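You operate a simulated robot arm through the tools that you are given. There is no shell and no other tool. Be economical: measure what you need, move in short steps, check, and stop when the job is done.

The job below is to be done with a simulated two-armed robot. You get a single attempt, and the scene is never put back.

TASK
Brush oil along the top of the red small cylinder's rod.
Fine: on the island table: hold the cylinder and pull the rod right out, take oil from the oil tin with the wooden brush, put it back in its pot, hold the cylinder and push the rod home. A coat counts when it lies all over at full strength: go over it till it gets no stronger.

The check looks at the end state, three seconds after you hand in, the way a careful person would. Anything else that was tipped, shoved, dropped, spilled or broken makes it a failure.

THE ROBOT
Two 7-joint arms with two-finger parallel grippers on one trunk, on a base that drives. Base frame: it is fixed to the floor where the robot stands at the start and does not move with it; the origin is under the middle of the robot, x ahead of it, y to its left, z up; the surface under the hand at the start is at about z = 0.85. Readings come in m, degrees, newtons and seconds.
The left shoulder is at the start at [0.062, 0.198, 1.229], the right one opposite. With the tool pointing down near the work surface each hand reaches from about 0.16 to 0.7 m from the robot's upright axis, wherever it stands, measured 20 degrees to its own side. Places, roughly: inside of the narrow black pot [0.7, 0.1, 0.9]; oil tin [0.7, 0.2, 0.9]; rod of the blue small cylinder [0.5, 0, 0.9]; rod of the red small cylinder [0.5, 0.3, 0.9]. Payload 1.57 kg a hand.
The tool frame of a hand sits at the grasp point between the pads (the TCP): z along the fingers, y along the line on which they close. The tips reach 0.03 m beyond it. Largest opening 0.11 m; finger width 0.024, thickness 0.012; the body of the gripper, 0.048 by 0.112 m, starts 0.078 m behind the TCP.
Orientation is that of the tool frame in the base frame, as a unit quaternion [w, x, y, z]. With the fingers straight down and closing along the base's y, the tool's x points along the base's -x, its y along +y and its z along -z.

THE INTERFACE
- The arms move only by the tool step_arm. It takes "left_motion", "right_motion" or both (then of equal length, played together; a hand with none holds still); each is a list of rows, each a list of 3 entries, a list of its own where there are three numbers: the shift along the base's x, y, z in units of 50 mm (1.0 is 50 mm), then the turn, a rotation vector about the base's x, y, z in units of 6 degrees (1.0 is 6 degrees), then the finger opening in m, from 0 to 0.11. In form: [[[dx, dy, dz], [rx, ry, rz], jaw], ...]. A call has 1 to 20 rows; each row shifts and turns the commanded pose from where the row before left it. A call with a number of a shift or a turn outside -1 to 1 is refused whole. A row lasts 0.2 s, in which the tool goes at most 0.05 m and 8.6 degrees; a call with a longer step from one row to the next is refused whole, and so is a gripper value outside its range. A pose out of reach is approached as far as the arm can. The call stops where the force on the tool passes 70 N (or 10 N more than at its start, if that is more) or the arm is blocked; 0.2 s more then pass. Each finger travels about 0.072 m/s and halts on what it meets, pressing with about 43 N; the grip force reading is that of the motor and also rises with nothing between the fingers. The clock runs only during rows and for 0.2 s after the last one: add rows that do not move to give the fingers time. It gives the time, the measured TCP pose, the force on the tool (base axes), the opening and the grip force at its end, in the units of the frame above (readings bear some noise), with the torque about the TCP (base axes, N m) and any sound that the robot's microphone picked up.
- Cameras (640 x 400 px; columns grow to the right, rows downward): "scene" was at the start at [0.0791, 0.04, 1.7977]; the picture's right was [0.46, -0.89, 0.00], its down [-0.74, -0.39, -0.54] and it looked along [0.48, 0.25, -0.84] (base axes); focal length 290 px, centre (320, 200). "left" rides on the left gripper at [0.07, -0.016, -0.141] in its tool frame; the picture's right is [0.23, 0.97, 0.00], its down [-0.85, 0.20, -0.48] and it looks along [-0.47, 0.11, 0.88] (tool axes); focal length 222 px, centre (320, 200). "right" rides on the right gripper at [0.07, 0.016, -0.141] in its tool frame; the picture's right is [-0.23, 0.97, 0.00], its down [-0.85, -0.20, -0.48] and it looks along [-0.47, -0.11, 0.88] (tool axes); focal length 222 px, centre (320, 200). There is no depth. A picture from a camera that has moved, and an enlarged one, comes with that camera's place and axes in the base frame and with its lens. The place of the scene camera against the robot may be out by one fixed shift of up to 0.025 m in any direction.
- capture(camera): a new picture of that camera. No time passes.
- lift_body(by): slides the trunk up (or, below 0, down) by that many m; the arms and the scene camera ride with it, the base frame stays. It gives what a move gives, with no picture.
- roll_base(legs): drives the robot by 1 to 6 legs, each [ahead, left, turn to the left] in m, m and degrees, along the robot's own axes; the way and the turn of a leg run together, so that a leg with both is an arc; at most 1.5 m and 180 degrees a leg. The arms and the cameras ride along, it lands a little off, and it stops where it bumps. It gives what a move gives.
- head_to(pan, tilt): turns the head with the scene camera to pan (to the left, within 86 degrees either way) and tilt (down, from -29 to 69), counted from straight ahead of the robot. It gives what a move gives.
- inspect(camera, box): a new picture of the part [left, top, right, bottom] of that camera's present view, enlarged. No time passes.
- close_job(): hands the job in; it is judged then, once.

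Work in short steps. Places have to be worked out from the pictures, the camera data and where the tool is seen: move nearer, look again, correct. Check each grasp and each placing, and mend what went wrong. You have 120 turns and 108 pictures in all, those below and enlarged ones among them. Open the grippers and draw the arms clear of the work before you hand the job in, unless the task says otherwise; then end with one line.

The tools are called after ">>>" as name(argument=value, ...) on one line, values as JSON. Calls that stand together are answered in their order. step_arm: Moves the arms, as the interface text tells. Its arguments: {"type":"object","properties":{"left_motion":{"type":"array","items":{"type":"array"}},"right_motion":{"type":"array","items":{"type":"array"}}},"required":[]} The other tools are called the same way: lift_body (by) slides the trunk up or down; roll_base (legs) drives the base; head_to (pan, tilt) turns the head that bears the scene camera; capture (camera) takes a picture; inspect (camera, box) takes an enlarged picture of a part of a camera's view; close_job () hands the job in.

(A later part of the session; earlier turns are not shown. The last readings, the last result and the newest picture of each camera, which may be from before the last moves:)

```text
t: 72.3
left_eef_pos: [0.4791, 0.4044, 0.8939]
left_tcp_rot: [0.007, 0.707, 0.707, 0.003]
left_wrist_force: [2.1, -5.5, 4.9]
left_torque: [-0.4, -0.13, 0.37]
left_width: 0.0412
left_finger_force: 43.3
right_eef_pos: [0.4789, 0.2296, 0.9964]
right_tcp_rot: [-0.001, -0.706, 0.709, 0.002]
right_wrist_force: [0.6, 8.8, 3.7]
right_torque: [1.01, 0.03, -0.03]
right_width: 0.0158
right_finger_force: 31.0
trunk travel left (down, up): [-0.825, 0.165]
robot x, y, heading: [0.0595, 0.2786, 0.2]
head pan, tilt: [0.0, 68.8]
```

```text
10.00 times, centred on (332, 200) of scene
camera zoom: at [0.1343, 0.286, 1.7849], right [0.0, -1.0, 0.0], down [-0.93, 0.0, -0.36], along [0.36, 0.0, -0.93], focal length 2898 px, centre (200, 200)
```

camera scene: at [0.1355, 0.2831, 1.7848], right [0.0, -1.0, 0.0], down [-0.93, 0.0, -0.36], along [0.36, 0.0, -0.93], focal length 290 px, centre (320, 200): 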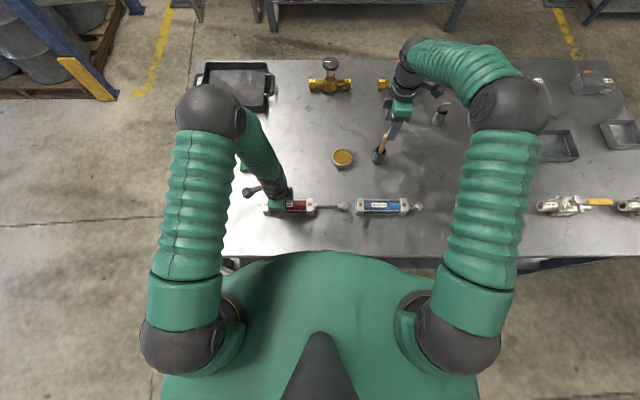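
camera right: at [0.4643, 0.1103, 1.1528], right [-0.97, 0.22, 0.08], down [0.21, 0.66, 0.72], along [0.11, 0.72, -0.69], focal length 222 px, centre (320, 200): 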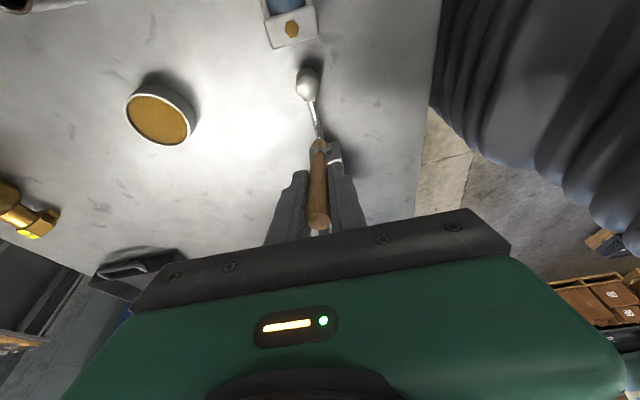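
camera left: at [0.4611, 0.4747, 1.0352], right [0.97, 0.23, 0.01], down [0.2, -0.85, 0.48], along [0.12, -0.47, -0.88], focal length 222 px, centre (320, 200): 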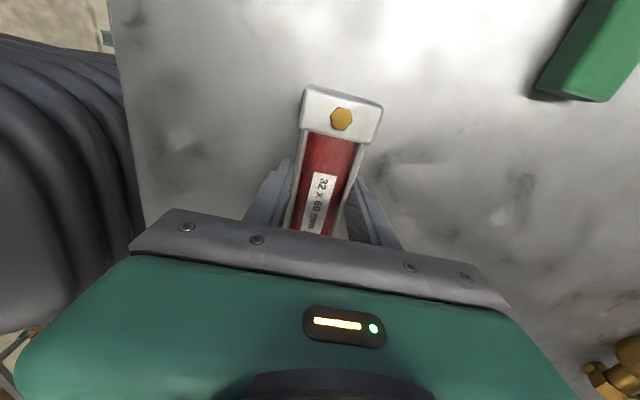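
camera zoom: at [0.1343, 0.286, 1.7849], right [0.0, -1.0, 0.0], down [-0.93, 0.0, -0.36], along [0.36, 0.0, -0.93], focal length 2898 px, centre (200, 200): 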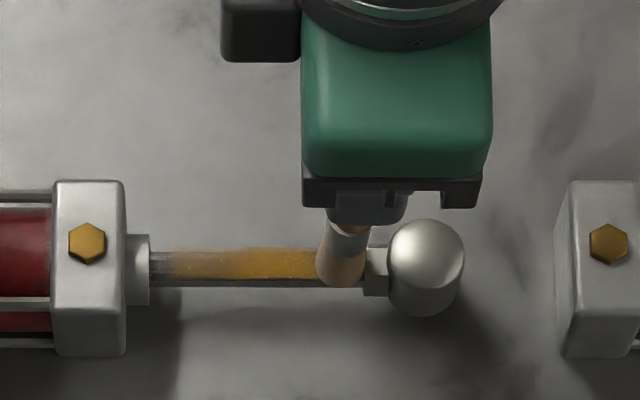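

I lift slightly aside and check whether the rod-end part took oil.

>>> step_arm(right_motion=[[[0, 0.04, 0.1], [0, 0, 0], 0], [[0, 0, 0.4], [0, 0, 0], 0], [[0.6, 0, 0.2], [0, 0, 0], 0], [[0.6, 0, 0], [0, 0, 0], 0], [[0, 0, 0], [0, 0, 0], 0]])

>>> inspect(camera="scene", box=[308, 190, 356, 220])

>>> capture(camera="right")

```text
t: 73.5
left_eef_pos: [0.4781, 0.4039, 0.894]
left_tcp_rot: [0.006, 0.707, 0.707, 0.002]
left_wrist_force: [0.2, 0.4, -0.5]
left_torque: [-0.04, -0.18, 0.29]
left_width: 0.0411
left_finger_force: 42.8
right_eef_pos: [0.54, 0.2303, 1.0309]
right_tcp_rot: [-0.001, -0.705, 0.709, 0.002]
right_wrist_force: [0.0, -0.5, -0.5]
right_torque: [-0.01, -0.01, 0.02]
right_width: 0.0158
right_finger_force: 31.0
trunk travel left (down, up): [-0.825, 0.165]
robot x, y, heading: [0.0609, 0.2781, 0.1]
head pan, tilt: [0.0, 68.8]
```

```text
13.33 times, centred on (332, 205) of scene
camera zoom: at [0.1349, 0.2845, 1.7848], right [0.0, -1.0, 0.0], down [-0.93, 0.0, -0.36], along [0.36, 0.0, -0.93], focal length 3864 px, centre (160, 133)
```

zoom: 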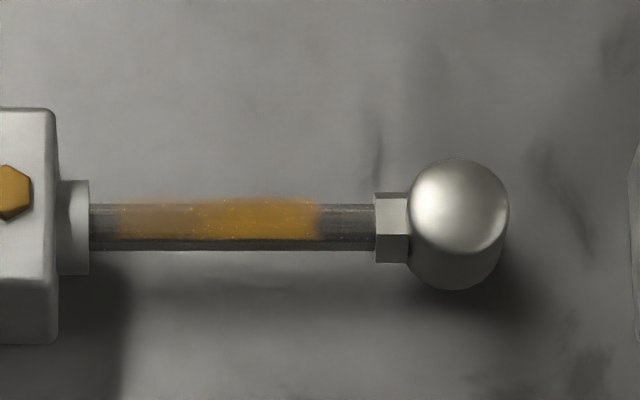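

```text
45 pictures are left
camera right: at [0.5237, 0.1617, 1.1717], right [-0.97, 0.23, 0.01], down [0.21, 0.85, 0.48], along [0.11, 0.47, -0.88], focal length 222 px, centre (320, 200)
```

right: 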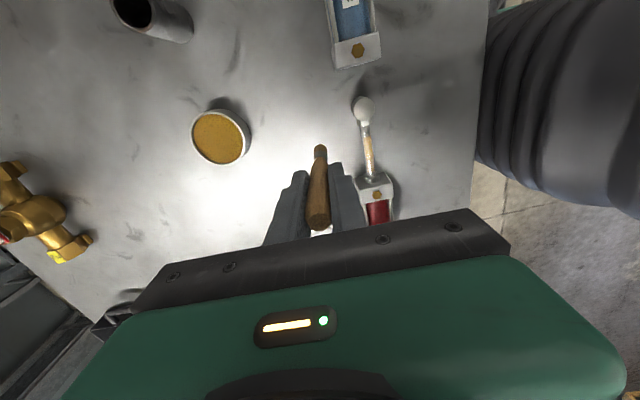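

The coat area ends sharply, so the target patch is bounded (y≈0.227–0.279); its gland half is still weaker. I tilt 12° and work there with firmer contact.

>>> step_arm(right_motion=[[[-0.3, 0.09, 0], [0.5, 0, 0], 0], [[-0.3, 0.09, 0], [0.5, 0, 0], 0], [[-0.3, 0.09, 0], [0.5, 0, 0], 0], [[-0.3, 0.09, 0], [0.5, 0, 0], 0], [[0, 0, -0.4], [0, 0, 0], 0], [[0, 0, -0.15], [0, 0, 0], 0], [[0, 0, -0.1], [0, 0, 0], 0], [[0, 0, -0.05], [0, 0, 0], 0], [[0, 0, 0], [0, 0, 0], 0]])

```text
t: 75.5
left_eef_pos: [0.4779, 0.4036, 0.894]
left_tcp_rot: [0.006, 0.707, 0.707, 0.003]
left_wrist_force: [-1.1, -0.3, 1.7]
left_torque: [-0.03, -0.03, -0.26]
left_width: 0.041
left_finger_force: 43.0
right_eef_pos: [0.4792, 0.2495, 0.995]
right_tcp_rot: [0.074, -0.701, 0.705, 0.076]
right_wrist_force: [-0.2, -0.4, -0.3]
right_torque: [0.02, 0.0, 0.0]
right_width: 0.0159
right_finger_force: 31.2
trunk travel left (down, up): [-0.825, 0.165]
robot x, y, heading: [0.0555, 0.28, -0.0]
head pan, tilt: [0.0, 68.8]
```

Almost touching. Press 2.5 mm, stroke to the gland and then the whole way back to the rod end.

>>> step_arm(right_motion=[[[0, 0, -0.05], [0, 0, 0], 0], [[0, 0.075, 0], [0, 0, 0], 0], [[0, 0.075, 0], [0, 0, 0], 0], [[0, 0.075, 0], [0, 0, 0], 0], [[0, 0.06, 0], [0, 0, 0], 0], [[0, 0, 0], [0, 0, 0], 0], [[0, -0.08, 0], [0, 0, 0], 0], [[0, -0.08, 0], [0, 0, 0], 0], [[0, -0.08, 0], [0, 0, 0], 0], [[0, -0.08, 0], [0, 0, 0], 0], [[0, -0.08, 0], [0, 0, 0], 0], [[0, -0.08, 0], [0, 0, 0], 0], [[0, 0.08, 0], [0, 0, 0], 0], [[0, 0.08, 0], [0, 0, 0], 0], [[0, 0.08, 0], [0, 0, 0], 0], [[0, 0.08, 0], [0, 0, 0], 0], [[0, 0.08, 0], [0, 0, 0], 0], [[0, 0.08, 0], [0, 0, 0], 0], [[0, 0, 0], [0, 0, 0], 0]])

>>> inspect(camera="scene", box=[308, 190, 356, 220])

```text
t: 79.5
left_eef_pos: [0.4778, 0.4035, 0.8947]
left_tcp_rot: [0.006, 0.707, 0.707, 0.002]
left_wrist_force: [2.0, 2.0, 0.3]
left_torque: [0.29, -0.04, 0.4]
left_width: 0.0407
left_finger_force: 42.5
right_eef_pos: [0.4799, 0.2623, 0.9927]
right_tcp_rot: [0.074, -0.702, 0.705, 0.077]
right_wrist_force: [-0.9, -1.4, 4.5]
right_torque: [0.0, -0.02, 0.01]
right_width: 0.0161
right_finger_force: 31.0
trunk travel left (down, up): [-0.825, 0.165]
robot x, y, heading: [0.0591, 0.276, 0.1]
head pan, tilt: [0.0, 68.8]
```

```text
13.33 times, centred on (332, 205) of scene
camera zoom: at [0.1348, 0.284, 1.7849], right [0.0, -1.0, 0.0], down [-0.93, 0.0, -0.36], along [0.36, 0.0, -0.93], focal length 3864 px, centre (160, 133)
```

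zoom: 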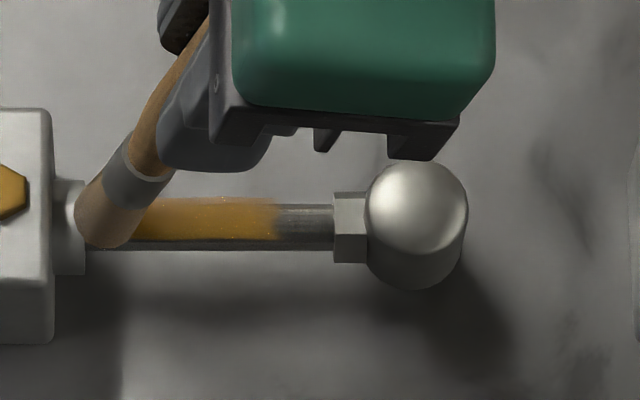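

The +y strokes pushed the rod in by ~10 mm. I stroke back in -y only; the bristles catch the hex shoulder and draw the rod out to its stop again.

>>> step_arm(right_motion=[[[0, -0.08, 0], [0, 0, 0], 0], [[0, -0.08, 0], [0, 0, 0], 0], [[0, -0.08, 0], [0, 0, 0], 0], [[0, -0.08, 0], [0, 0, 0], 0], [[0, -0.08, 0], [0, 0, 0], 0], [[0, -0.08, 0], [0, 0, 0], 0], [[0, -0.08, 0], [0, 0, 0], 0], [[0, -0.08, 0], [0, 0, 0], 0], [[0, -0.08, 0], [0, 0, 0], 0], [[0, -0.08, 0], [0, 0, 0], 0], [[0, -0.08, 0], [0, 0, 0], 0], [[0, -0.08, 0], [0, 0, 0], 0], [[0, -0.08, 0], [0, 0, 0], 0], [[0, -0.08, 0], [0, 0, 0], 0], [[0, -0.06, 0], [0, 0, 0], 0], [[0, 0, 0], [0, 0, 0], 0]])

>>> inspect(camera="scene", box=[308, 190, 356, 220])

```text
t: 82.9
left_eef_pos: [0.4796, 0.4031, 0.8954]
left_tcp_rot: [0.006, 0.707, 0.707, 0.002]
left_wrist_force: [-1.1, -4.8, 2.8]
left_torque: [-0.47, 0.09, -0.31]
left_width: 0.0409
left_finger_force: 43.4
right_eef_pos: [0.4797, 0.2025, 0.9917]
right_tcp_rot: [0.073, -0.701, 0.705, 0.075]
right_wrist_force: [2.0, 4.4, 1.3]
right_torque: [0.6, -0.12, -0.05]
right_width: 0.0158
right_finger_force: 30.9
trunk travel left (down, up): [-0.825, 0.165]
robot x, y, heading: [0.0648, 0.2802, 0.3]
head pan, tilt: [0.0, 68.8]
```

```text
13.33 times, centred on (332, 205) of scene
camera zoom: at [0.1351, 0.2843, 1.7849], right [0.0, -1.0, 0.0], down [-0.93, 0.0, -0.36], along [0.36, 0.0, -0.93], focal length 3864 px, centre (160, 133)
```

zoom: 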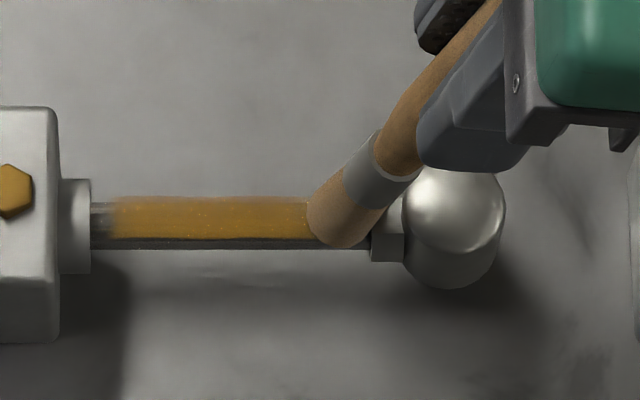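

Rod is out again and the coat now looks strong. I make one more -y stroke over the whole patch, starting by lifting at the gland end.

>>> step_arm(right_motion=[[[0, 0.02, 0.15], [0, 0, 0], 0], [[0, 0.3, 0.2], [0, 0, 0], 0], [[0, 0.4, 0], [0, 0, 0], 0], [[0, 0.4, 0], [0, 0, 0], 0], [[0, 0.06, -0.15], [0, 0, 0], 0], [[0, 0, -0.2], [0, 0, 0], 0], [[0, 0, 0], [0, 0, 0], 0], [[0, -0.1, 0], [0, 0, 0], 0], [[0, -0.1, 0], [0, 0, 0], 0], [[0, -0.1, 0], [0, 0, 0], 0], [[0, -0.1, 0], [0, 0, 0], 0], [[0, -0.1, 0], [0, 0, 0], 0], [[0, -0.1, 0], [0, 0, 0], 0], [[0, -0.1, 0], [0, 0, 0], 0], [[0, -0.1, 0], [0, 0, 0], 0], [[0, -0.1, 0], [0, 0, 0], 0], [[0, -0.1, 0], [0, 0, 0], 0], [[0, -0.1, 0], [0, 0, 0], 0], [[0, -0.08, 0], [0, 0, 0], 0], [[0, 0, 0], [0, 0, 0], 0]])

>>> step_arm(right_motion=[[[0, 0.03, 0.15], [0, 0, 0], 0], [[0, 0, 0.5], [0, 0, 0], 0], [[0.6, 0, 0.4], [-0.5, 0, 0], 0], [[0.6, 0, 0], [-0.5, 0, 0], 0], [[0, 0, 0], [-0.5, 0, 0], 0], [[0, 0, 0], [-0.5, 0, 0], 0], [[0, 0, 0], [0, 0, 0], 0]])

>>> inspect(camera="scene", box=[308, 190, 356, 220])

>>> inspect(camera="scene", box=[300, 130, 396, 190])

```text
t: 87.1
left_eef_pos: [0.4783, 0.4035, 0.8948]
left_tcp_rot: [0.005, 0.707, 0.707, 0.002]
left_wrist_force: [-0.2, 0.2, 1.3]
left_torque: [-0.02, -0.01, -0.26]
left_width: 0.0408
left_finger_force: 42.9
right_eef_pos: [0.4788, 0.2035, 0.9937]
right_tcp_rot: [0.072, -0.702, 0.705, 0.077]
right_wrist_force: [-0.7, 0.7, 0.9]
right_torque: [-0.01, -0.01, 0.01]
right_width: 0.0156
right_finger_force: 31.0
trunk travel left (down, up): [-0.825, 0.165]
robot x, y, heading: [0.0588, 0.2755, 0.0]
head pan, tilt: [0.0, 68.8]
```

```text
t: 88.7
left_eef_pos: [0.4786, 0.4011, 0.8939]
left_tcp_rot: [0.006, 0.707, 0.707, 0.003]
left_wrist_force: [-1.7, -0.6, 1.0]
left_torque: [-0.14, -0.02, -0.25]
left_width: 0.041
left_finger_force: 42.8
right_eef_pos: [0.5395, 0.2061, 1.0467]
right_tcp_rot: [-0.001, -0.705, 0.709, 0.002]
right_wrist_force: [0.7, -1.0, -0.1]
right_torque: [-0.01, 0.0, -0.02]
right_width: 0.0157
right_finger_force: 31.4
trunk travel left (down, up): [-0.825, 0.165]
robot x, y, heading: [0.0598, 0.2751, -0.2]
head pan, tilt: [0.0, 68.8]
```

```text
13.33 times, centred on (332, 205) of scene
camera zoom: at [0.1351, 0.284, 1.7849], right [0.0, -1.0, 0.0], down [-0.93, 0.0, -0.36], along [0.36, 0.0, -0.93], focal length 3864 px, centre (160, 133)
```

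zoom: 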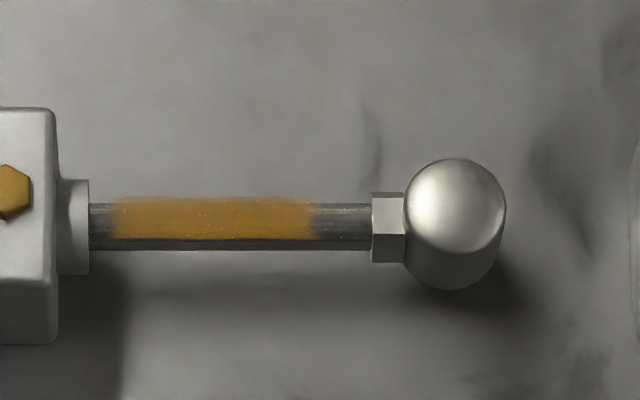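

```text
6.67 times, centred on (348, 160) of scene
camera zoom: at [0.1351, 0.284, 1.7849], right [0.0, -1.0, 0.0], down [-0.93, 0.0, -0.36], along [0.36, 0.0, -0.93], focal length 1932 px, centre (133, 467)
```

zoom: 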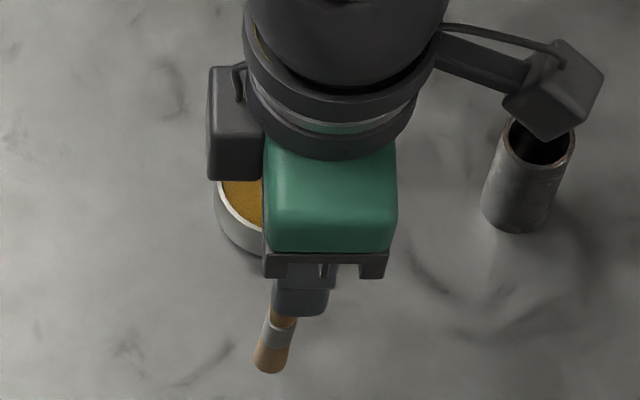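

The patch is uniform and sharp-edged. To be sure the bare ends aren't part of it, I dip again and press directly on the bare stretch near the hex.

>>> step_arm(right_motion=[[[0.65, 0, 0.3], [0, 0, 0], 0], [[0.65, 0, 0], [0, 0, 0], 0], [[0.65, 0, 0], [0, 0, 0], 0], [[0.65, 0, 0], [0, 0, 0], 0], [[0, 0, -0.4], [0, 0, 0], 0], [[0, 0, -0.4], [0, 0, 0], 0], [[0, 0, -0.3], [0, 0, 0], 0], [[0, 0, -0.2], [0, 0, 0], 0], [[0, 0, -0.1], [0, 0, 0], 0], [[0, 0, 0], [0, 0, 0], 0]])

```text
t: 90.9
left_eef_pos: [0.4782, 0.4042, 0.8944]
left_tcp_rot: [0.006, 0.707, 0.707, 0.002]
left_wrist_force: [-0.4, -0.5, 1.0]
left_torque: [0.25, 0.06, -0.27]
left_width: 0.0409
left_finger_force: 42.7
right_eef_pos: [0.6698, 0.2053, 0.9905]
right_tcp_rot: [0.0, -0.706, 0.709, 0.002]
right_wrist_force: [-1.1, -2.1, 10.0]
right_torque: [-0.21, 0.16, 0.01]
right_width: 0.0159
right_finger_force: 31.3
trunk travel left (down, up): [-0.825, 0.165]
robot x, y, heading: [0.0597, 0.2785, -0.1]
head pan, tilt: [0.0, 68.8]
```

Oil taken (10 N contact). Back to the rod: vertical, tip over the bare stretch by the hex.

>>> step_arm(right_motion=[[[0, 0, 0.3], [0, 0, 0], 0], [[0, 0, 0.5], [0, 0, 0], 0], [[0, 0, 0.5], [0, 0, 0], 0], [[-0.7, 0.1, 0], [0, 0, 0], 0], [[-0.8, 0.11, 0], [0, 0, 0], 0], [[-0.8, 0.11, 0], [0, 0, 0], 0], [[-0.8, 0.11, 0], [0, 0, 0], 0], [[-0.7, 0.11, 0], [0, 0, 0], 0], [[0, 0, -0.5], [0, 0, 0], 0], [[0, 0, -0.4], [0, 0, 0], 0], [[0, 0, -0.28], [0, 0, 0], 0], [[0, 0, -0.08], [0, 0, 0], 0], [[0, 0, 0], [0, 0, 0], 0]])

>>> inspect(camera="scene", box=[308, 190, 356, 220])

```text
t: 93.7
left_eef_pos: [0.4777, 0.4042, 0.8949]
left_tcp_rot: [0.007, 0.707, 0.707, 0.003]
left_wrist_force: [2.5, 0.5, 3.4]
left_torque: [0.81, 0.05, 0.43]
left_width: 0.0412
left_finger_force: 43.3
right_eef_pos: [0.4802, 0.2321, 0.9938]
right_tcp_rot: [0.0, -0.706, 0.708, 0.002]
right_wrist_force: [0.0, -1.6, 20.8]
right_torque: [-0.2, 0.04, -0.01]
right_width: 0.0157
right_finger_force: 31.4
trunk travel left (down, up): [-0.825, 0.165]
robot x, y, heading: [0.0606, 0.2786, -0.2]
head pan, tilt: [0.0, 68.8]
```

```text
13.33 times, centred on (332, 205) of scene
camera zoom: at [0.1318, 0.284, 1.7855], right [0.0, -1.0, 0.0], down [-0.93, 0.0, -0.36], along [0.36, 0.0, -0.93], focal length 3864 px, centre (160, 133)
```

zoom: 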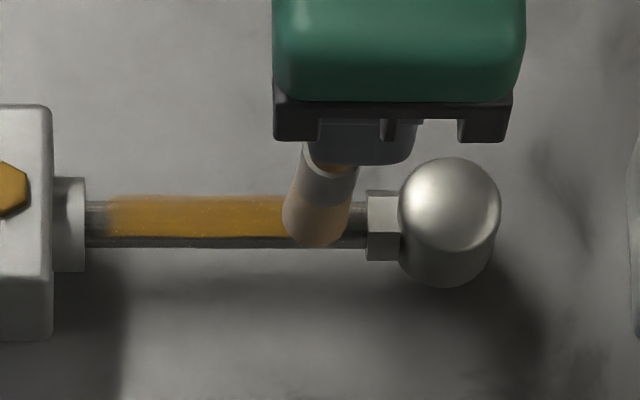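

Firm contact (20 N) right at the patch edge. I ease a bit and stroke -y to the hex, then lift to look.

>>> step_arm(right_motion=[[[0, 0, 0.015], [0, 0, 0], 0], [[0, -0.04, 0], [0, 0, 0], 0], [[0, -0.04, 0], [0, 0, 0], 0], [[0, -0.02, 0], [0, 0, 0], 0], [[0, 0, 0], [0, 0, 0], 0], [[0, 0.02, 0.1], [0, 0, 0], 0], [[0, 0, 0.4], [0, 0, 0], 0], [[0.6, 0, 0], [0, 0, 0], 0], [[0, 0, 0], [0, 0, 0], 0]])

>>> inspect(camera="scene", box=[308, 190, 356, 220])

```text
t: 95.7
left_eef_pos: [0.4778, 0.4043, 0.8936]
left_tcp_rot: [0.006, 0.707, 0.707, 0.002]
left_wrist_force: [-1.5, -0.2, 2.0]
left_torque: [0.05, 0.01, 0.23]
left_width: 0.0411
left_finger_force: 42.5
right_eef_pos: [0.509, 0.2285, 1.019]
right_tcp_rot: [-0.001, -0.705, 0.71, 0.003]
right_wrist_force: [0.5, 0.6, -0.2]
right_torque: [-0.01, 0.02, -0.01]
right_width: 0.0156
right_finger_force: 31.5
trunk travel left (down, up): [-0.825, 0.165]
robot x, y, heading: [0.0617, 0.2756, 0.2]
head pan, tilt: [0.0, 68.8]
```

```text
13.33 times, centred on (332, 205) of scene
camera zoom: at [0.1346, 0.2843, 1.7847], right [0.0, -1.0, 0.0], down [-0.93, 0.0, -0.36], along [0.36, 0.0, -0.93], focal length 3864 px, centre (160, 133)
```

zoom: 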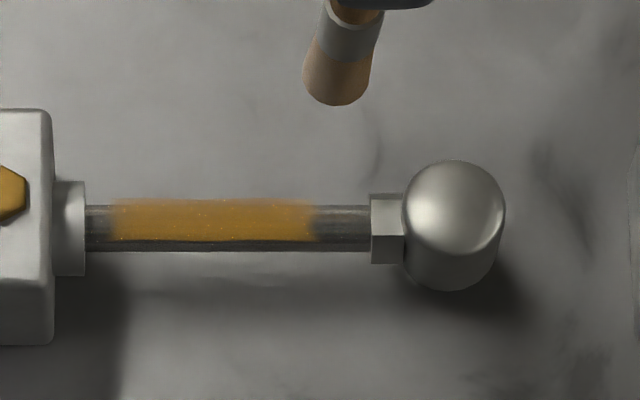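

Confirmed: nothing sticks beyond the patch edges, so it's bounded. With the fresh oil I make another firm -y stroke over the whole patch.

>>> step_arm(right_motion=[[[-0.15, 0.17, 0], [0.5, 0, 0], 0], [[-0.15, 0.17, 0], [0.5, 0, 0], 0], [[-0.15, 0.17, 0], [0.5, 0, 0], 0], [[-0.14, 0.16, 0], [0.5, 0, 0], 0], [[0, 0, -0.3], [0, 0, 0], 0], [[0, 0, -0.2], [0, 0, 0], 0], [[0, 0, -0.06], [0, 0, 0], 0], [[0, 0, 0], [0, 0, 0], 0]])

```text
t: 97.5
left_eef_pos: [0.4787, 0.4039, 0.8956]
left_tcp_rot: [0.007, 0.706, 0.708, 0.002]
left_wrist_force: [5.1, 0.6, -0.8]
left_torque: [0.52, 0.0, 0.9]
left_width: 0.0411
left_finger_force: 43.2
right_eef_pos: [0.4811, 0.2621, 0.9916]
right_tcp_rot: [0.074, -0.701, 0.705, 0.076]
right_wrist_force: [-0.7, -2.7, 28.5]
right_torque: [0.33, 0.13, -0.02]
right_width: 0.0159
right_finger_force: 31.5
trunk travel left (down, up): [-0.825, 0.165]
robot x, y, heading: [0.0619, 0.2803, -0.1]
head pan, tilt: [0.0, 68.8]
```

Contact with 28 N; I ease 0.75 mm and stroke to the rod end, lifting at the end.

>>> step_arm(right_motion=[[[0, 0, 0.015], [0, 0, 0], 0], [[0, -0.08, 0], [0, 0, 0], 0], [[0, -0.08, 0], [0, 0, 0], 0], [[0, -0.08, 0], [0, 0, 0], 0], [[0, -0.08, -0.005], [0, 0, 0], 0], [[0, -0.08, -0.005], [0, 0, 0], 0], [[0, -0.08, -0.005], [0, 0, 0], 0], [[0, -0.08, -0.005], [0, 0, 0], 0], [[0, -0.08, -0.005], [0, 0, 0], 0], [[0, -0.08, -0.005], [0, 0, 0], 0], [[0, -0.08, -0.005], [0, 0, 0], 0], [[0, -0.08, -0.005], [0, 0, 0], 0], [[0, -0.08, 0], [0, 0, 0], 0], [[0, -0.08, 0], [0, 0, 0], 0], [[0, 0, 0], [0, 0, 0], 0]])

>>> inspect(camera="scene", box=[308, 190, 356, 220])

```text
t: 100.7
left_eef_pos: [0.4783, 0.4036, 0.8946]
left_tcp_rot: [0.006, 0.707, 0.707, 0.002]
left_wrist_force: [10.1, -2.1, 10.9]
left_torque: [-0.59, -0.41, 0.98]
left_width: 0.041
left_finger_force: 42.6
right_eef_pos: [0.4789, 0.2101, 0.9896]
right_tcp_rot: [0.073, -0.702, 0.705, 0.076]
right_wrist_force: [0.5, 3.4, 13.1]
right_torque: [0.74, 0.05, 0.02]
right_width: 0.016
right_finger_force: 31.5
trunk travel left (down, up): [-0.825, 0.165]
robot x, y, heading: [0.0626, 0.2814, -0.1]
head pan, tilt: [0.0, 68.8]
```

```text
13.33 times, centred on (332, 205) of scene
camera zoom: at [0.1339, 0.2839, 1.7851], right [0.0, -1.0, 0.0], down [-0.93, 0.0, -0.36], along [0.36, 0.0, -0.93], focal length 3864 px, centre (160, 133)
```

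zoom: 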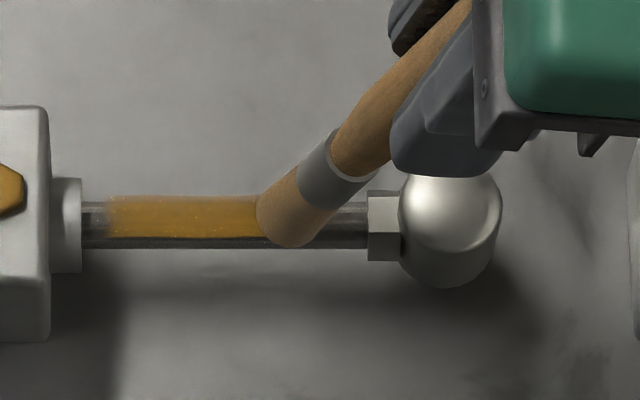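

Good contact throughout. Finish the stroke 8 mm further, lift, go upright and move aside.

>>> step_arm(right_motion=[[[0, -0.06, 0], [0, 0, 0], 0], [[0, -0.06, 0], [0, 0, 0], 0], [[0, -0.04, 0], [0, 0, 0], 0], [[0, 0, 0], [0, 0, 0], 0], [[0, 0.02, 0.15], [0, 0, 0], 0], [[0, 0, 0.6], [0, 0, 0], 0], [[0.3, 0, 0.6], [-0.5, 0, 0], 0], [[0.6, 0, 0.6], [-0.5, 0, 0], 0], [[0.6, 0, 0.3], [-0.5, 0, 0], 0], [[0.6, 0, 0], [-0.5, 0, 0], 0], [[0.6, 0, 0], [0, 0, 0], 0], [[0, 0, 0], [0, 0, 0], 0]])

>>> inspect(camera="scene", box=[308, 190, 356, 220])

>>> capture(camera="right")

```text
t: 103.3
left_eef_pos: [0.4791, 0.4043, 0.8931]
left_tcp_rot: [0.005, 0.707, 0.707, 0.002]
left_wrist_force: [0.4, 0.1, 0.7]
left_torque: [-0.14, -0.14, 0.24]
left_width: 0.0409
left_finger_force: 43.3
right_eef_pos: [0.6145, 0.2019, 1.1003]
right_tcp_rot: [-0.002, -0.705, 0.709, 0.003]
right_wrist_force: [-0.4, 0.9, 0.1]
right_torque: [0.03, 0.02, -0.02]
right_width: 0.0157
right_finger_force: 31.2
trunk travel left (down, up): [-0.825, 0.165]
robot x, y, heading: [0.0604, 0.2766, 0.1]
head pan, tilt: [0.0, 68.8]
```

```text
13.33 times, centred on (332, 205) of scene
camera zoom: at [0.1361, 0.2841, 1.7847], right [0.0, -1.0, 0.0], down [-0.93, 0.0, -0.36], along [0.36, 0.0, -0.93], focal length 3864 px, centre (160, 133)
```

zoom: 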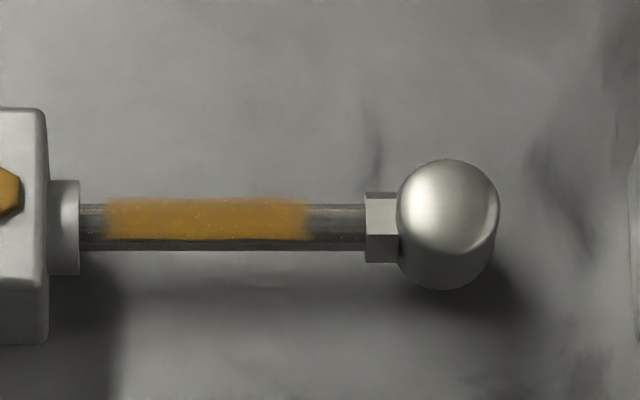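

```text
36 pictures are left
camera right: at [0.5986, 0.134, 1.2421], right [-0.97, 0.23, 0.01], down [0.21, 0.85, 0.48], along [0.11, 0.47, -0.88], focal length 222 px, centre (320, 200)
```

right: 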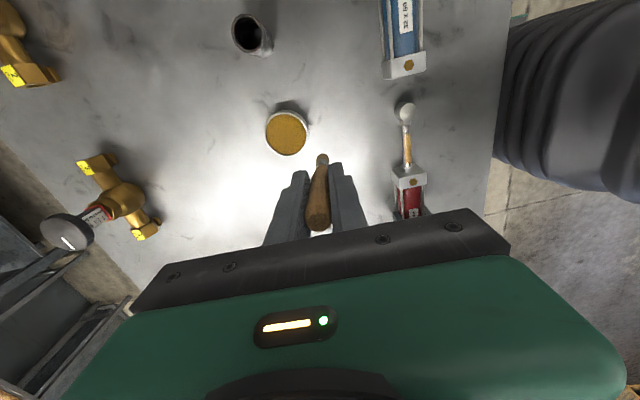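

Coat unchanged by the last pass – full strength. Now I carry the brush back over the pot and check alignment.

>>> step_arm(right_motion=[[[0.2, -0.6, 0.1], [0, 0, 0], 0], [[0.3, -0.7, 0.1], [0, 0, 0], 0], [[0.3, -0.7, 0], [0, 0, 0], 0], [[0.27, -0.66, 0], [0, 0, 0], 0], [[0, 0, 0], [0, 0, 0], 0], [[0, 0, 0], [0, 0, 0], 0]])

>>> inspect(camera="right", box=[240, 90, 400, 190])

>>> inspect(camera="scene", box=[340, 110, 436, 170])

```text
t: 104.7
left_eef_pos: [0.4784, 0.4021, 0.8942]
left_tcp_rot: [0.006, 0.707, 0.707, 0.003]
left_wrist_force: [0.4, -1.2, -0.2]
left_torque: [0.35, -0.08, -0.26]
left_width: 0.0409
left_finger_force: 42.9
right_eef_pos: [0.67, 0.0704, 1.1115]
right_tcp_rot: [-0.001, -0.705, 0.709, 0.003]
right_wrist_force: [0.4, -0.2, -0.5]
right_torque: [0.02, 0.06, -0.02]
right_width: 0.0159
right_finger_force: 31.1
trunk travel left (down, up): [-0.825, 0.165]
robot x, y, heading: [0.0603, 0.2807, 0.5]
head pan, tilt: [0.0, 68.8]
```

```text
4.00 times, centred on (320, 140) of right
camera zoom: at [0.6531, 0.0006, 1.2529], right [-0.97, 0.23, 0.01], down [0.21, 0.85, 0.48], along [0.11, 0.47, -0.88], focal length 888 px, centre (320, 440)
```

zoom: 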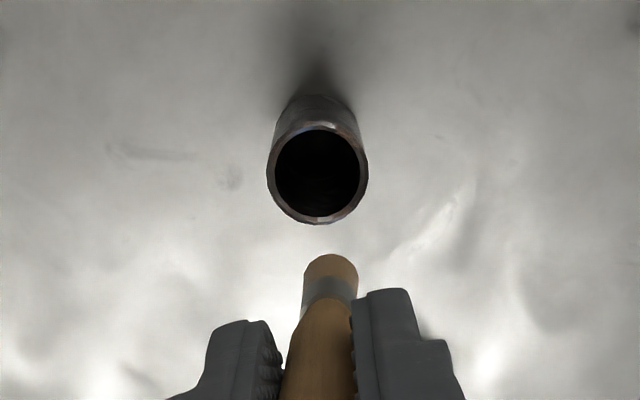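

```text
6.67 times, centred on (388, 140) of scene
camera zoom: at [0.136, 0.2833, 1.7848], right [0.0, -1.0, 0.0], down [-0.93, 0.0, -0.36], along [0.36, 0.0, -0.93], focal length 1932 px, centre (-133, 600)
```

zoom: 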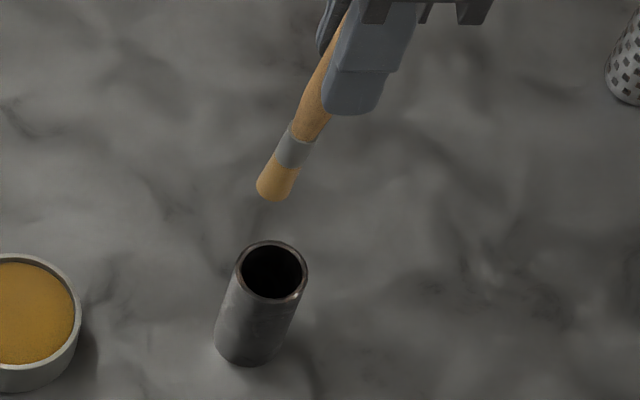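

The brush swung in the grip: its tip now leans ~5° toward +y. I tilt the hand by -5.4° about x to make the brush upright, then recheck over the pot mouth (≈[0.669, 0.0695]).

>>> step_arm(right_motion=[[[0, 0, -0.1], [-0.45, 0, 0], 0], [[0, 0, -0.2], [-0.45, 0, 0], 0], [[0, 0, 0], [0, 0, 0], 0]])

>>> inspect(camera="right", box=[240, 90, 400, 190])

>>> inspect(camera="scene", box=[340, 110, 436, 170])

```text
t: 105.5
left_eef_pos: [0.4788, 0.4024, 0.8941]
left_tcp_rot: [0.005, 0.707, 0.707, 0.003]
left_wrist_force: [0.7, 0.7, 0.0]
left_torque: [-0.34, -0.11, 0.26]
left_width: 0.0409
left_finger_force: 43.5
right_eef_pos: [0.6692, 0.0697, 1.0956]
right_tcp_rot: [-0.033, -0.704, 0.708, -0.032]
right_wrist_force: [0.1, 0.2, -0.1]
right_torque: [0.03, 0.02, 0.03]
right_width: 0.016
right_finger_force: 31.3
trunk travel left (down, up): [-0.825, 0.165]
robot x, y, heading: [0.0633, 0.2773, 0.3]
head pan, tilt: [0.0, 68.8]
```

```text
4.00 times, centred on (320, 140) of right
camera zoom: at [0.6523, 0.014, 1.2437], right [-0.97, 0.23, -0.02], down [0.21, 0.89, 0.4], along [0.11, 0.38, -0.92], focal length 888 px, centre (320, 440)
```

zoom: 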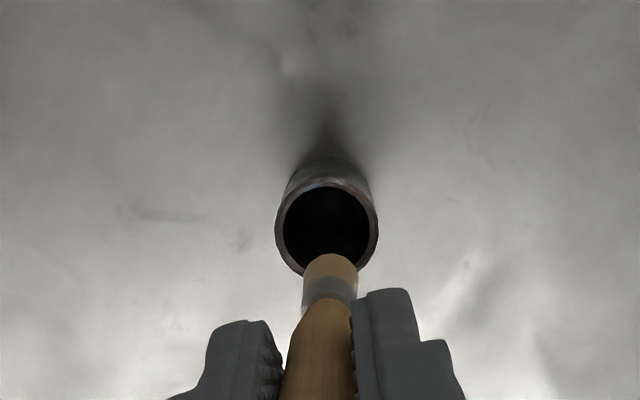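

```text
6.67 times, centred on (388, 140) of scene
camera zoom: at [0.1358, 0.2832, 1.7849], right [0.0, -1.0, 0.0], down [-0.93, 0.0, -0.36], along [0.36, 0.0, -0.93], focal length 1932 px, centre (-133, 600)
```

zoom: 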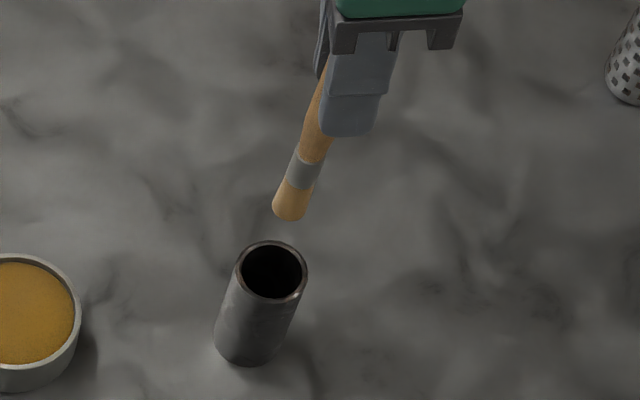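

Tip is over the mouth within ~2–3 mm. I correct (+2 mm x, -2 mm y) and lower slowly into the pot.

>>> step_arm(right_motion=[[[0.04, -0.04, 0], [0, 0, 0], 0], [[0, 0, -0.3], [0, 0, 0], 0], [[0, 0, -0.3], [0, 0, 0], 0], [[0, 0, -0.3], [0, 0, 0], 0], [[0, 0, -0.3], [0, 0, 0], 0], [[0, 0, -0.2], [0, 0, 0], 0], [[0, 0, 0], [0, 0, 0], 0]])

>>> inspect(camera="right", box=[240, 90, 400, 190])

>>> inspect(camera="scene", box=[340, 110, 436, 170])

```text
t: 107.1
left_eef_pos: [0.478, 0.4027, 0.8953]
left_tcp_rot: [0.004, 0.707, 0.707, 0.002]
left_wrist_force: [-0.2, -0.6, 1.5]
left_torque: [-0.09, 0.03, -0.24]
left_width: 0.0412
left_finger_force: 42.8
right_eef_pos: [0.6703, 0.0672, 1.0265]
right_tcp_rot: [-0.033, -0.705, 0.708, -0.031]
right_wrist_force: [-0.4, 0.1, -1.2]
right_torque: [-0.01, -0.01, -0.01]
right_width: 0.0156
right_finger_force: 31.6
trunk travel left (down, up): [-0.825, 0.165]
robot x, y, heading: [0.0591, 0.2751, 0.3]
head pan, tilt: [0.0, 68.8]
```

```text
4.00 times, centred on (320, 140) of right
camera zoom: at [0.6543, 0.0116, 1.1737], right [-0.97, 0.23, -0.02], down [0.21, 0.89, 0.4], along [0.11, 0.38, -0.92], focal length 888 px, centre (320, 440)
```

zoom: 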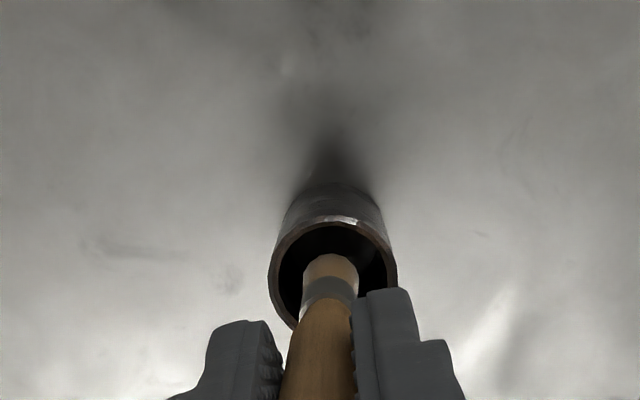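

```text
6.67 times, centred on (388, 140) of scene
camera zoom: at [0.1358, 0.2832, 1.7848], right [0.0, -1.0, 0.0], down [-0.93, 0.0, -0.36], along [0.36, 0.0, -0.93], focal length 1932 px, centre (-133, 600)
```

zoom: 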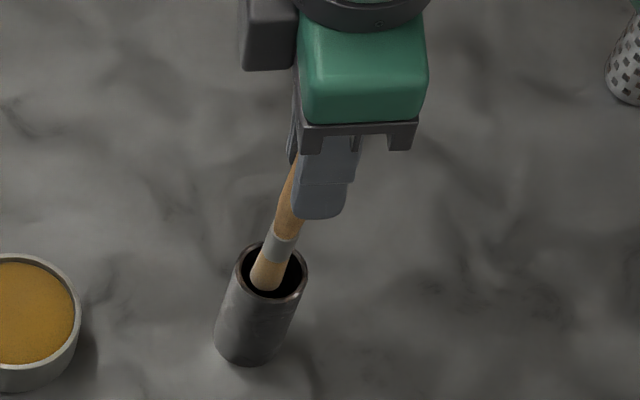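

Tip is entering centrally. I continue down ~50 mm in small rows.

>>> step_arm(right_motion=[[[0.02, 0, -0.2], [0, 0, 0], 0], [[0, 0, -0.2], [0, 0, 0], 0], [[0, 0, -0.2], [0, 0, 0], 0], [[0, 0, -0.2], [0, 0, 0], 0], [[0, 0, -0.15], [0, 0, 0], 0], [[0, 0, 0], [0, 0, 0], 0]])

>>> inspect(camera="scene", box=[340, 110, 436, 170])

```text
t: 108.5
left_eef_pos: [0.4782, 0.4032, 0.8954]
left_tcp_rot: [0.005, 0.707, 0.707, 0.003]
left_wrist_force: [-0.2, 0.6, 1.6]
left_torque: [0.06, -0.06, 0.24]
left_width: 0.0408
left_finger_force: 43.1
right_eef_pos: [0.6709, 0.0666, 0.9787]
right_tcp_rot: [-0.034, -0.705, 0.708, -0.031]
right_wrist_force: [-0.9, -0.3, -0.3]
right_torque: [-0.01, -0.01, 0.03]
right_width: 0.016
right_finger_force: 31.8
trunk travel left (down, up): [-0.825, 0.165]
robot x, y, heading: [0.0622, 0.2763, -0.1]
head pan, tilt: [0.0, 68.8]
```

```text
6.67 times, centred on (388, 140) of scene
camera zoom: at [0.1358, 0.2832, 1.7848], right [0.0, -1.0, 0.0], down [-0.93, 0.0, -0.36], along [0.36, 0.0, -0.93], focal length 1932 px, centre (-133, 600)
```

zoom: 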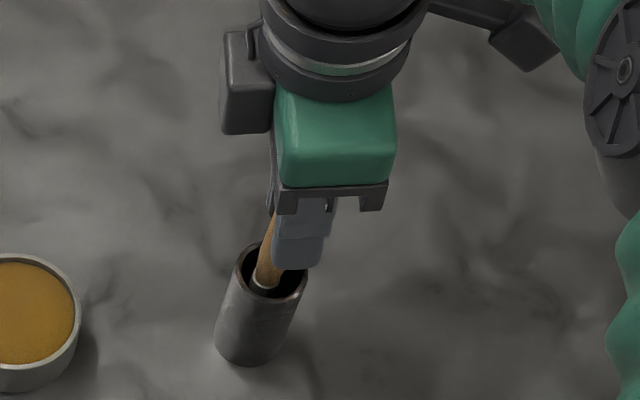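

No contact yet; a few mm further to rest it on the bottom.

>>> step_arm(right_motion=[[[0, 0, -0.06], [0, 0, 0], 0], [[0, 0, -0.06], [0, 0, 0], 0], [[0, 0, 0], [0, 0, 0], 0]])

```text
t: 109.3
left_eef_pos: [0.4786, 0.4039, 0.8949]
left_tcp_rot: [0.005, 0.706, 0.708, 0.003]
left_wrist_force: [-1.2, -0.1, 1.9]
left_torque: [-0.07, -0.04, -0.26]
left_width: 0.0408
left_finger_force: 42.4
right_eef_pos: [0.6721, 0.0683, 0.9729]
right_tcp_rot: [-0.033, -0.704, 0.708, -0.03]
right_wrist_force: [0.1, -0.2, 0.6]
right_torque: [-0.02, 0.0, 0.01]
right_width: 0.0158
right_finger_force: 32.2
trunk travel left (down, up): [-0.825, 0.165]
robot x, y, heading: [0.0577, 0.2776, 0.2]
head pan, tilt: [0.0, 68.8]
```

Hovering a few mm above bottom at most; I open the fingers gently and wait.

>>> step_arm(right_motion=[[[0, 0, -0.03], [0, 0, 0], 0], [[0, 0, 0], [0, 0, 0], 0.025], [[0, 0, 0], [0, 0, 0], 0.045], [[0, 0, 0], [0, 0, 0], 0.065], [[0, 0, 0], [0, 0, 0], 0.07], [[0, 0, 0], [0, 0, 0], 0.07]])

>>> capture(camera="right")

```text
t: 110.7
left_eef_pos: [0.4791, 0.4038, 0.8944]
left_tcp_rot: [0.004, 0.707, 0.708, 0.003]
left_wrist_force: [0.0, -0.9, 1.4]
left_torque: [0.02, -0.02, 0.24]
left_width: 0.041
left_finger_force: 43.3
right_eef_pos: [0.6724, 0.0675, 0.9714]
right_tcp_rot: [-0.033, -0.705, 0.708, -0.031]
right_wrist_force: [0.3, -0.2, 0.0]
right_torque: [0.03, -0.02, -0.02]
right_width: 0.07
right_finger_force: 0.0
trunk travel left (down, up): [-0.825, 0.165]
robot x, y, heading: [0.0654, 0.2789, -0.0]
head pan, tilt: [0.0, 68.8]
```

```text
28 pictures are left
camera right: at [0.6558, 0.0122, 1.1185], right [-0.97, 0.23, -0.02], down [0.21, 0.89, 0.4], along [0.11, 0.38, -0.92], focal length 222 px, centre (320, 200)
```

right: 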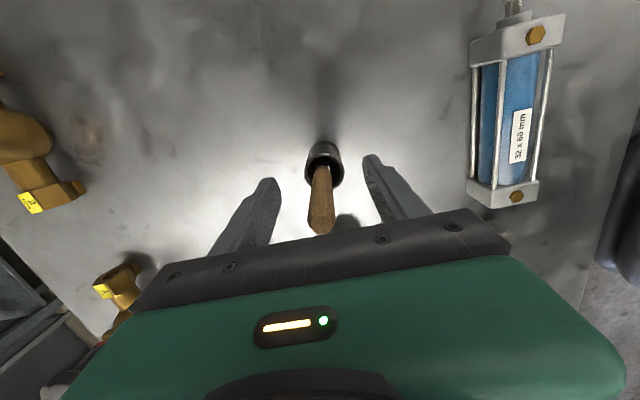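

The brush stands in the pot, free of the fingers. I raise the hand straight up, level it, and move toward the rod end.

>>> step_arm(right_motion=[[[0, 0, 0.4], [0, 0, 0], 0.07], [[0, 0, 0.6], [0, 0, 0], 0.07], [[0, 0, 0.6], [0, 0, 0], 0.07], [[0, 0, 0.6], [0, 0, 0], 0.07], [[0, 0, 0.3], [0.45, 0, 0], 0.07], [[-0.4, 0, 0], [0.45, 0, 0], 0.07], [[-0.7, 0.3, 0], [0, 0, 0], 0.07], [[-0.7, 0.4, 0], [0, 0, 0], 0.07], [[-0.7, 0.5, 0], [0, 0, 0], 0.07], [[-0.7, 0.6, 0], [0, 0, 0], 0.07], [[-0.6, 0.6, 0], [0, 0, 0], 0.07], [[0, 0, 0], [0, 0, 0], 0.07], [[0, 0, 0], [0, 0, 0], 0.07]])

>>> inspect(camera="scene", box=[260, 100, 436, 210])

>>> capture(camera="right")

```text
t: 113.5
left_eef_pos: [0.4782, 0.4041, 0.895]
left_tcp_rot: [0.005, 0.707, 0.707, 0.003]
left_wrist_force: [-2.0, 0.1, 1.9]
left_torque: [-0.41, 0.14, -0.29]
left_width: 0.0409
left_finger_force: 43.2
right_eef_pos: [0.4808, 0.1873, 1.096]
right_tcp_rot: [-0.001, -0.705, 0.709, 0.003]
right_wrist_force: [0.3, 0.1, 0.0]
right_torque: [0.01, 0.02, -0.02]
right_width: 0.0699
right_finger_force: 0.1
trunk travel left (down, up): [-0.825, 0.165]
robot x, y, heading: [0.06, 0.2764, -0.1]
head pan, tilt: [0.0, 68.8]
```

```text
3.64 times, centred on (348, 155) of scene
camera zoom: at [0.1342, 0.284, 1.785], right [0.0, -1.0, 0.0], down [-0.93, 0.0, -0.36], along [0.36, 0.0, -0.93], focal length 1054 px, centre (218, 364)
```

zoom: 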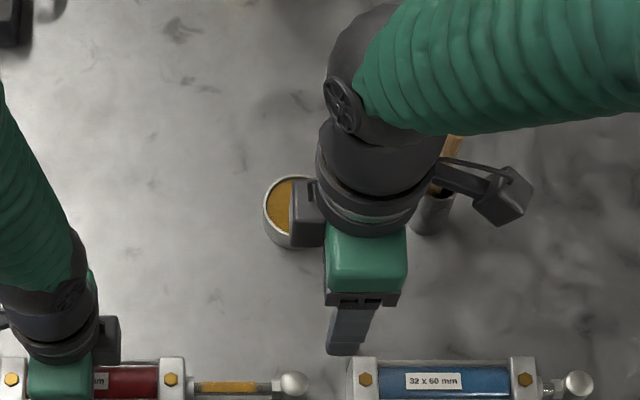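

```text
26 pictures are left
camera right: at [0.4651, 0.1185, 1.2376], right [-0.97, 0.23, 0.0], down [0.21, 0.85, 0.48], along [0.11, 0.47, -0.88], focal length 222 px, centre (320, 200)
```

right: 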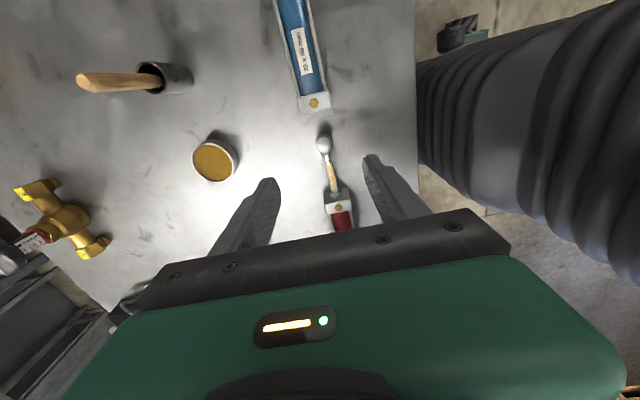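

Brush stays well in the pot. The cylinder seems ~20 mm further +y than before; I check with the left camera.

>>> capture(camera="left")

>>> capture(camera="scene")

```text
25 pictures are left
camera left: at [0.4611, 0.4743, 1.035], right [0.97, 0.23, 0.01], down [0.19, -0.85, 0.48], along [0.12, -0.47, -0.87], focal length 222 px, centre (320, 200)
```

left: 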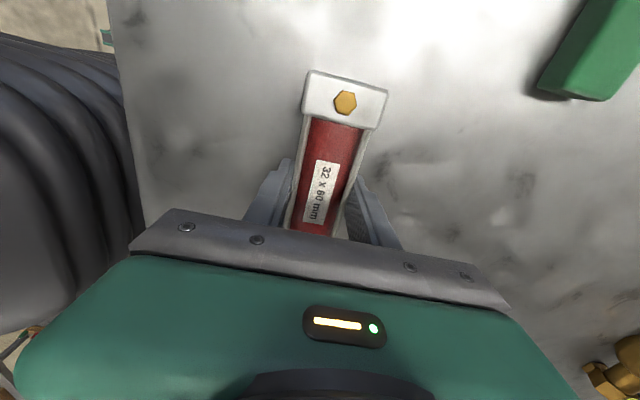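

```text
24 pictures are left
camera scene: at [0.1342, 0.284, 1.785], right [0.0, -1.0, 0.0], down [-0.93, 0.0, -0.36], along [0.36, 0.0, -0.93], focal length 290 px, centre (320, 200)
```

scene: 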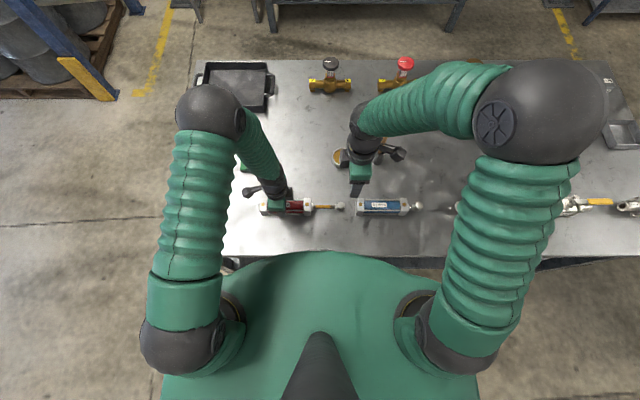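

The body slid ~7–9 mm in +y within the grip during brushing; I'll slide it back at the end. I lower the right hand above the rod end and remeasure.

>>> step_arm(right_motion=[[[0, 0.2, -0.5], [0, 0, 0], 0.07], [[0, 0.1, -0.7], [0, 0, 0], 0.07], [[0, 0, -0.7], [0, 0, 0], 0.07], [[0, 0, -0.4], [0, 0, 0], 0.07], [[0, 0, 0], [0, 0, 0], 0.07], [[0, 0, 0], [0, 0, 0], 0.07]])

>>> inspect(camera="right", box=[220, 110, 420, 235])

```text
t: 114.9
left_eef_pos: [0.478, 0.4034, 0.8943]
left_tcp_rot: [0.006, 0.707, 0.707, 0.002]
left_wrist_force: [-0.3, 0.2, 2.4]
left_torque: [-0.01, -0.01, -0.27]
left_width: 0.0407
left_finger_force: 42.8
right_eef_pos: [0.4805, 0.2027, 0.9816]
right_tcp_rot: [-0.001, -0.705, 0.709, 0.002]
right_wrist_force: [-0.5, 0.2, 0.6]
right_torque: [0.0, -0.01, -0.01]
right_width: 0.0699
right_finger_force: 0.0
trunk travel left (down, up): [-0.825, 0.165]
robot x, y, heading: [0.0587, 0.2779, -0.1]
head pan, tilt: [0.0, 68.8]
```

```text
3.20 times, centred on (320, 172) of right
camera zoom: at [0.465, 0.1341, 1.1221], right [-0.97, 0.23, 0.01], down [0.21, 0.85, 0.48], along [0.11, 0.47, -0.88], focal length 711 px, centre (320, 288)
```

zoom: 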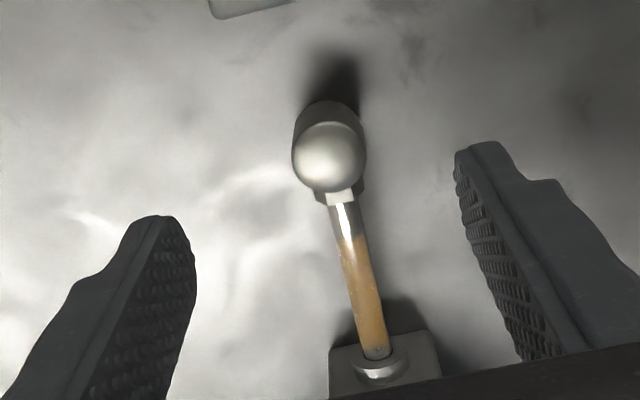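

Rod end is at y≈0.209 (body shifted ~9 mm). I lower onto it and close.

>>> step_arm(right_motion=[[[-0.02, 0.1, -0.6], [0, 0, 0], 0.07], [[0, 0, -0.6], [0, 0, 0], 0.07], [[0, 0, -0.62], [0, 0, 0], 0.07], [[0, 0, 0], [0, 0, 0], 0.05], [[0, 0, 0], [0, 0, 0], 0.03], [[0, 0, 0], [0, 0, 0], 0.015], [[0, 0, 0], [0, 0, 0], 0.005], [[0, 0, 0], [0, 0, 0], 0.005], [[0, 0, 0], [0, 0, 0], 0.005]])

>>> inspect(camera="right", box=[220, 110, 420, 235])

```text
t: 116.9
left_eef_pos: [0.4794, 0.4037, 0.8944]
left_tcp_rot: [0.006, 0.706, 0.708, 0.002]
left_wrist_force: [2.6, -0.1, 2.0]
left_torque: [-0.04, 0.02, 1.09]
left_width: 0.041
left_finger_force: 42.9
right_eef_pos: [0.4789, 0.2079, 0.8903]
right_tcp_rot: [-0.001, -0.705, 0.709, 0.002]
right_wrist_force: [-4.3, 1.1, 0.7]
right_torque: [-0.15, -0.07, 0.03]
right_width: 0.0247
right_finger_force: 36.5
trunk travel left (down, up): [-0.825, 0.165]
robot x, y, heading: [0.0614, 0.2819, -0.1]
head pan, tilt: [0.0, 68.8]
```

```text
3.20 times, centred on (320, 172) of right
camera zoom: at [0.4639, 0.1388, 1.0308], right [-0.97, 0.23, 0.01], down [0.21, 0.85, 0.48], along [0.11, 0.47, -0.88], focal length 711 px, centre (320, 288)
```

zoom: 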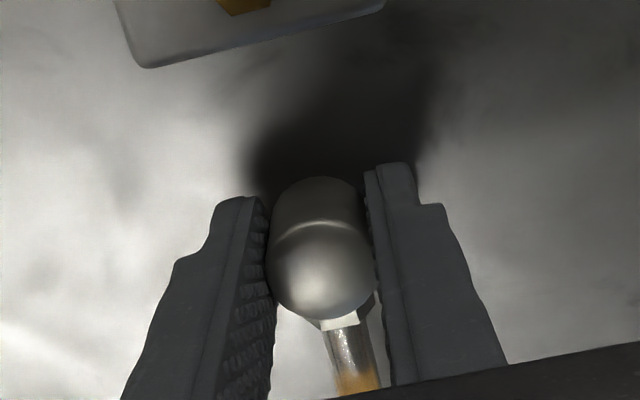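

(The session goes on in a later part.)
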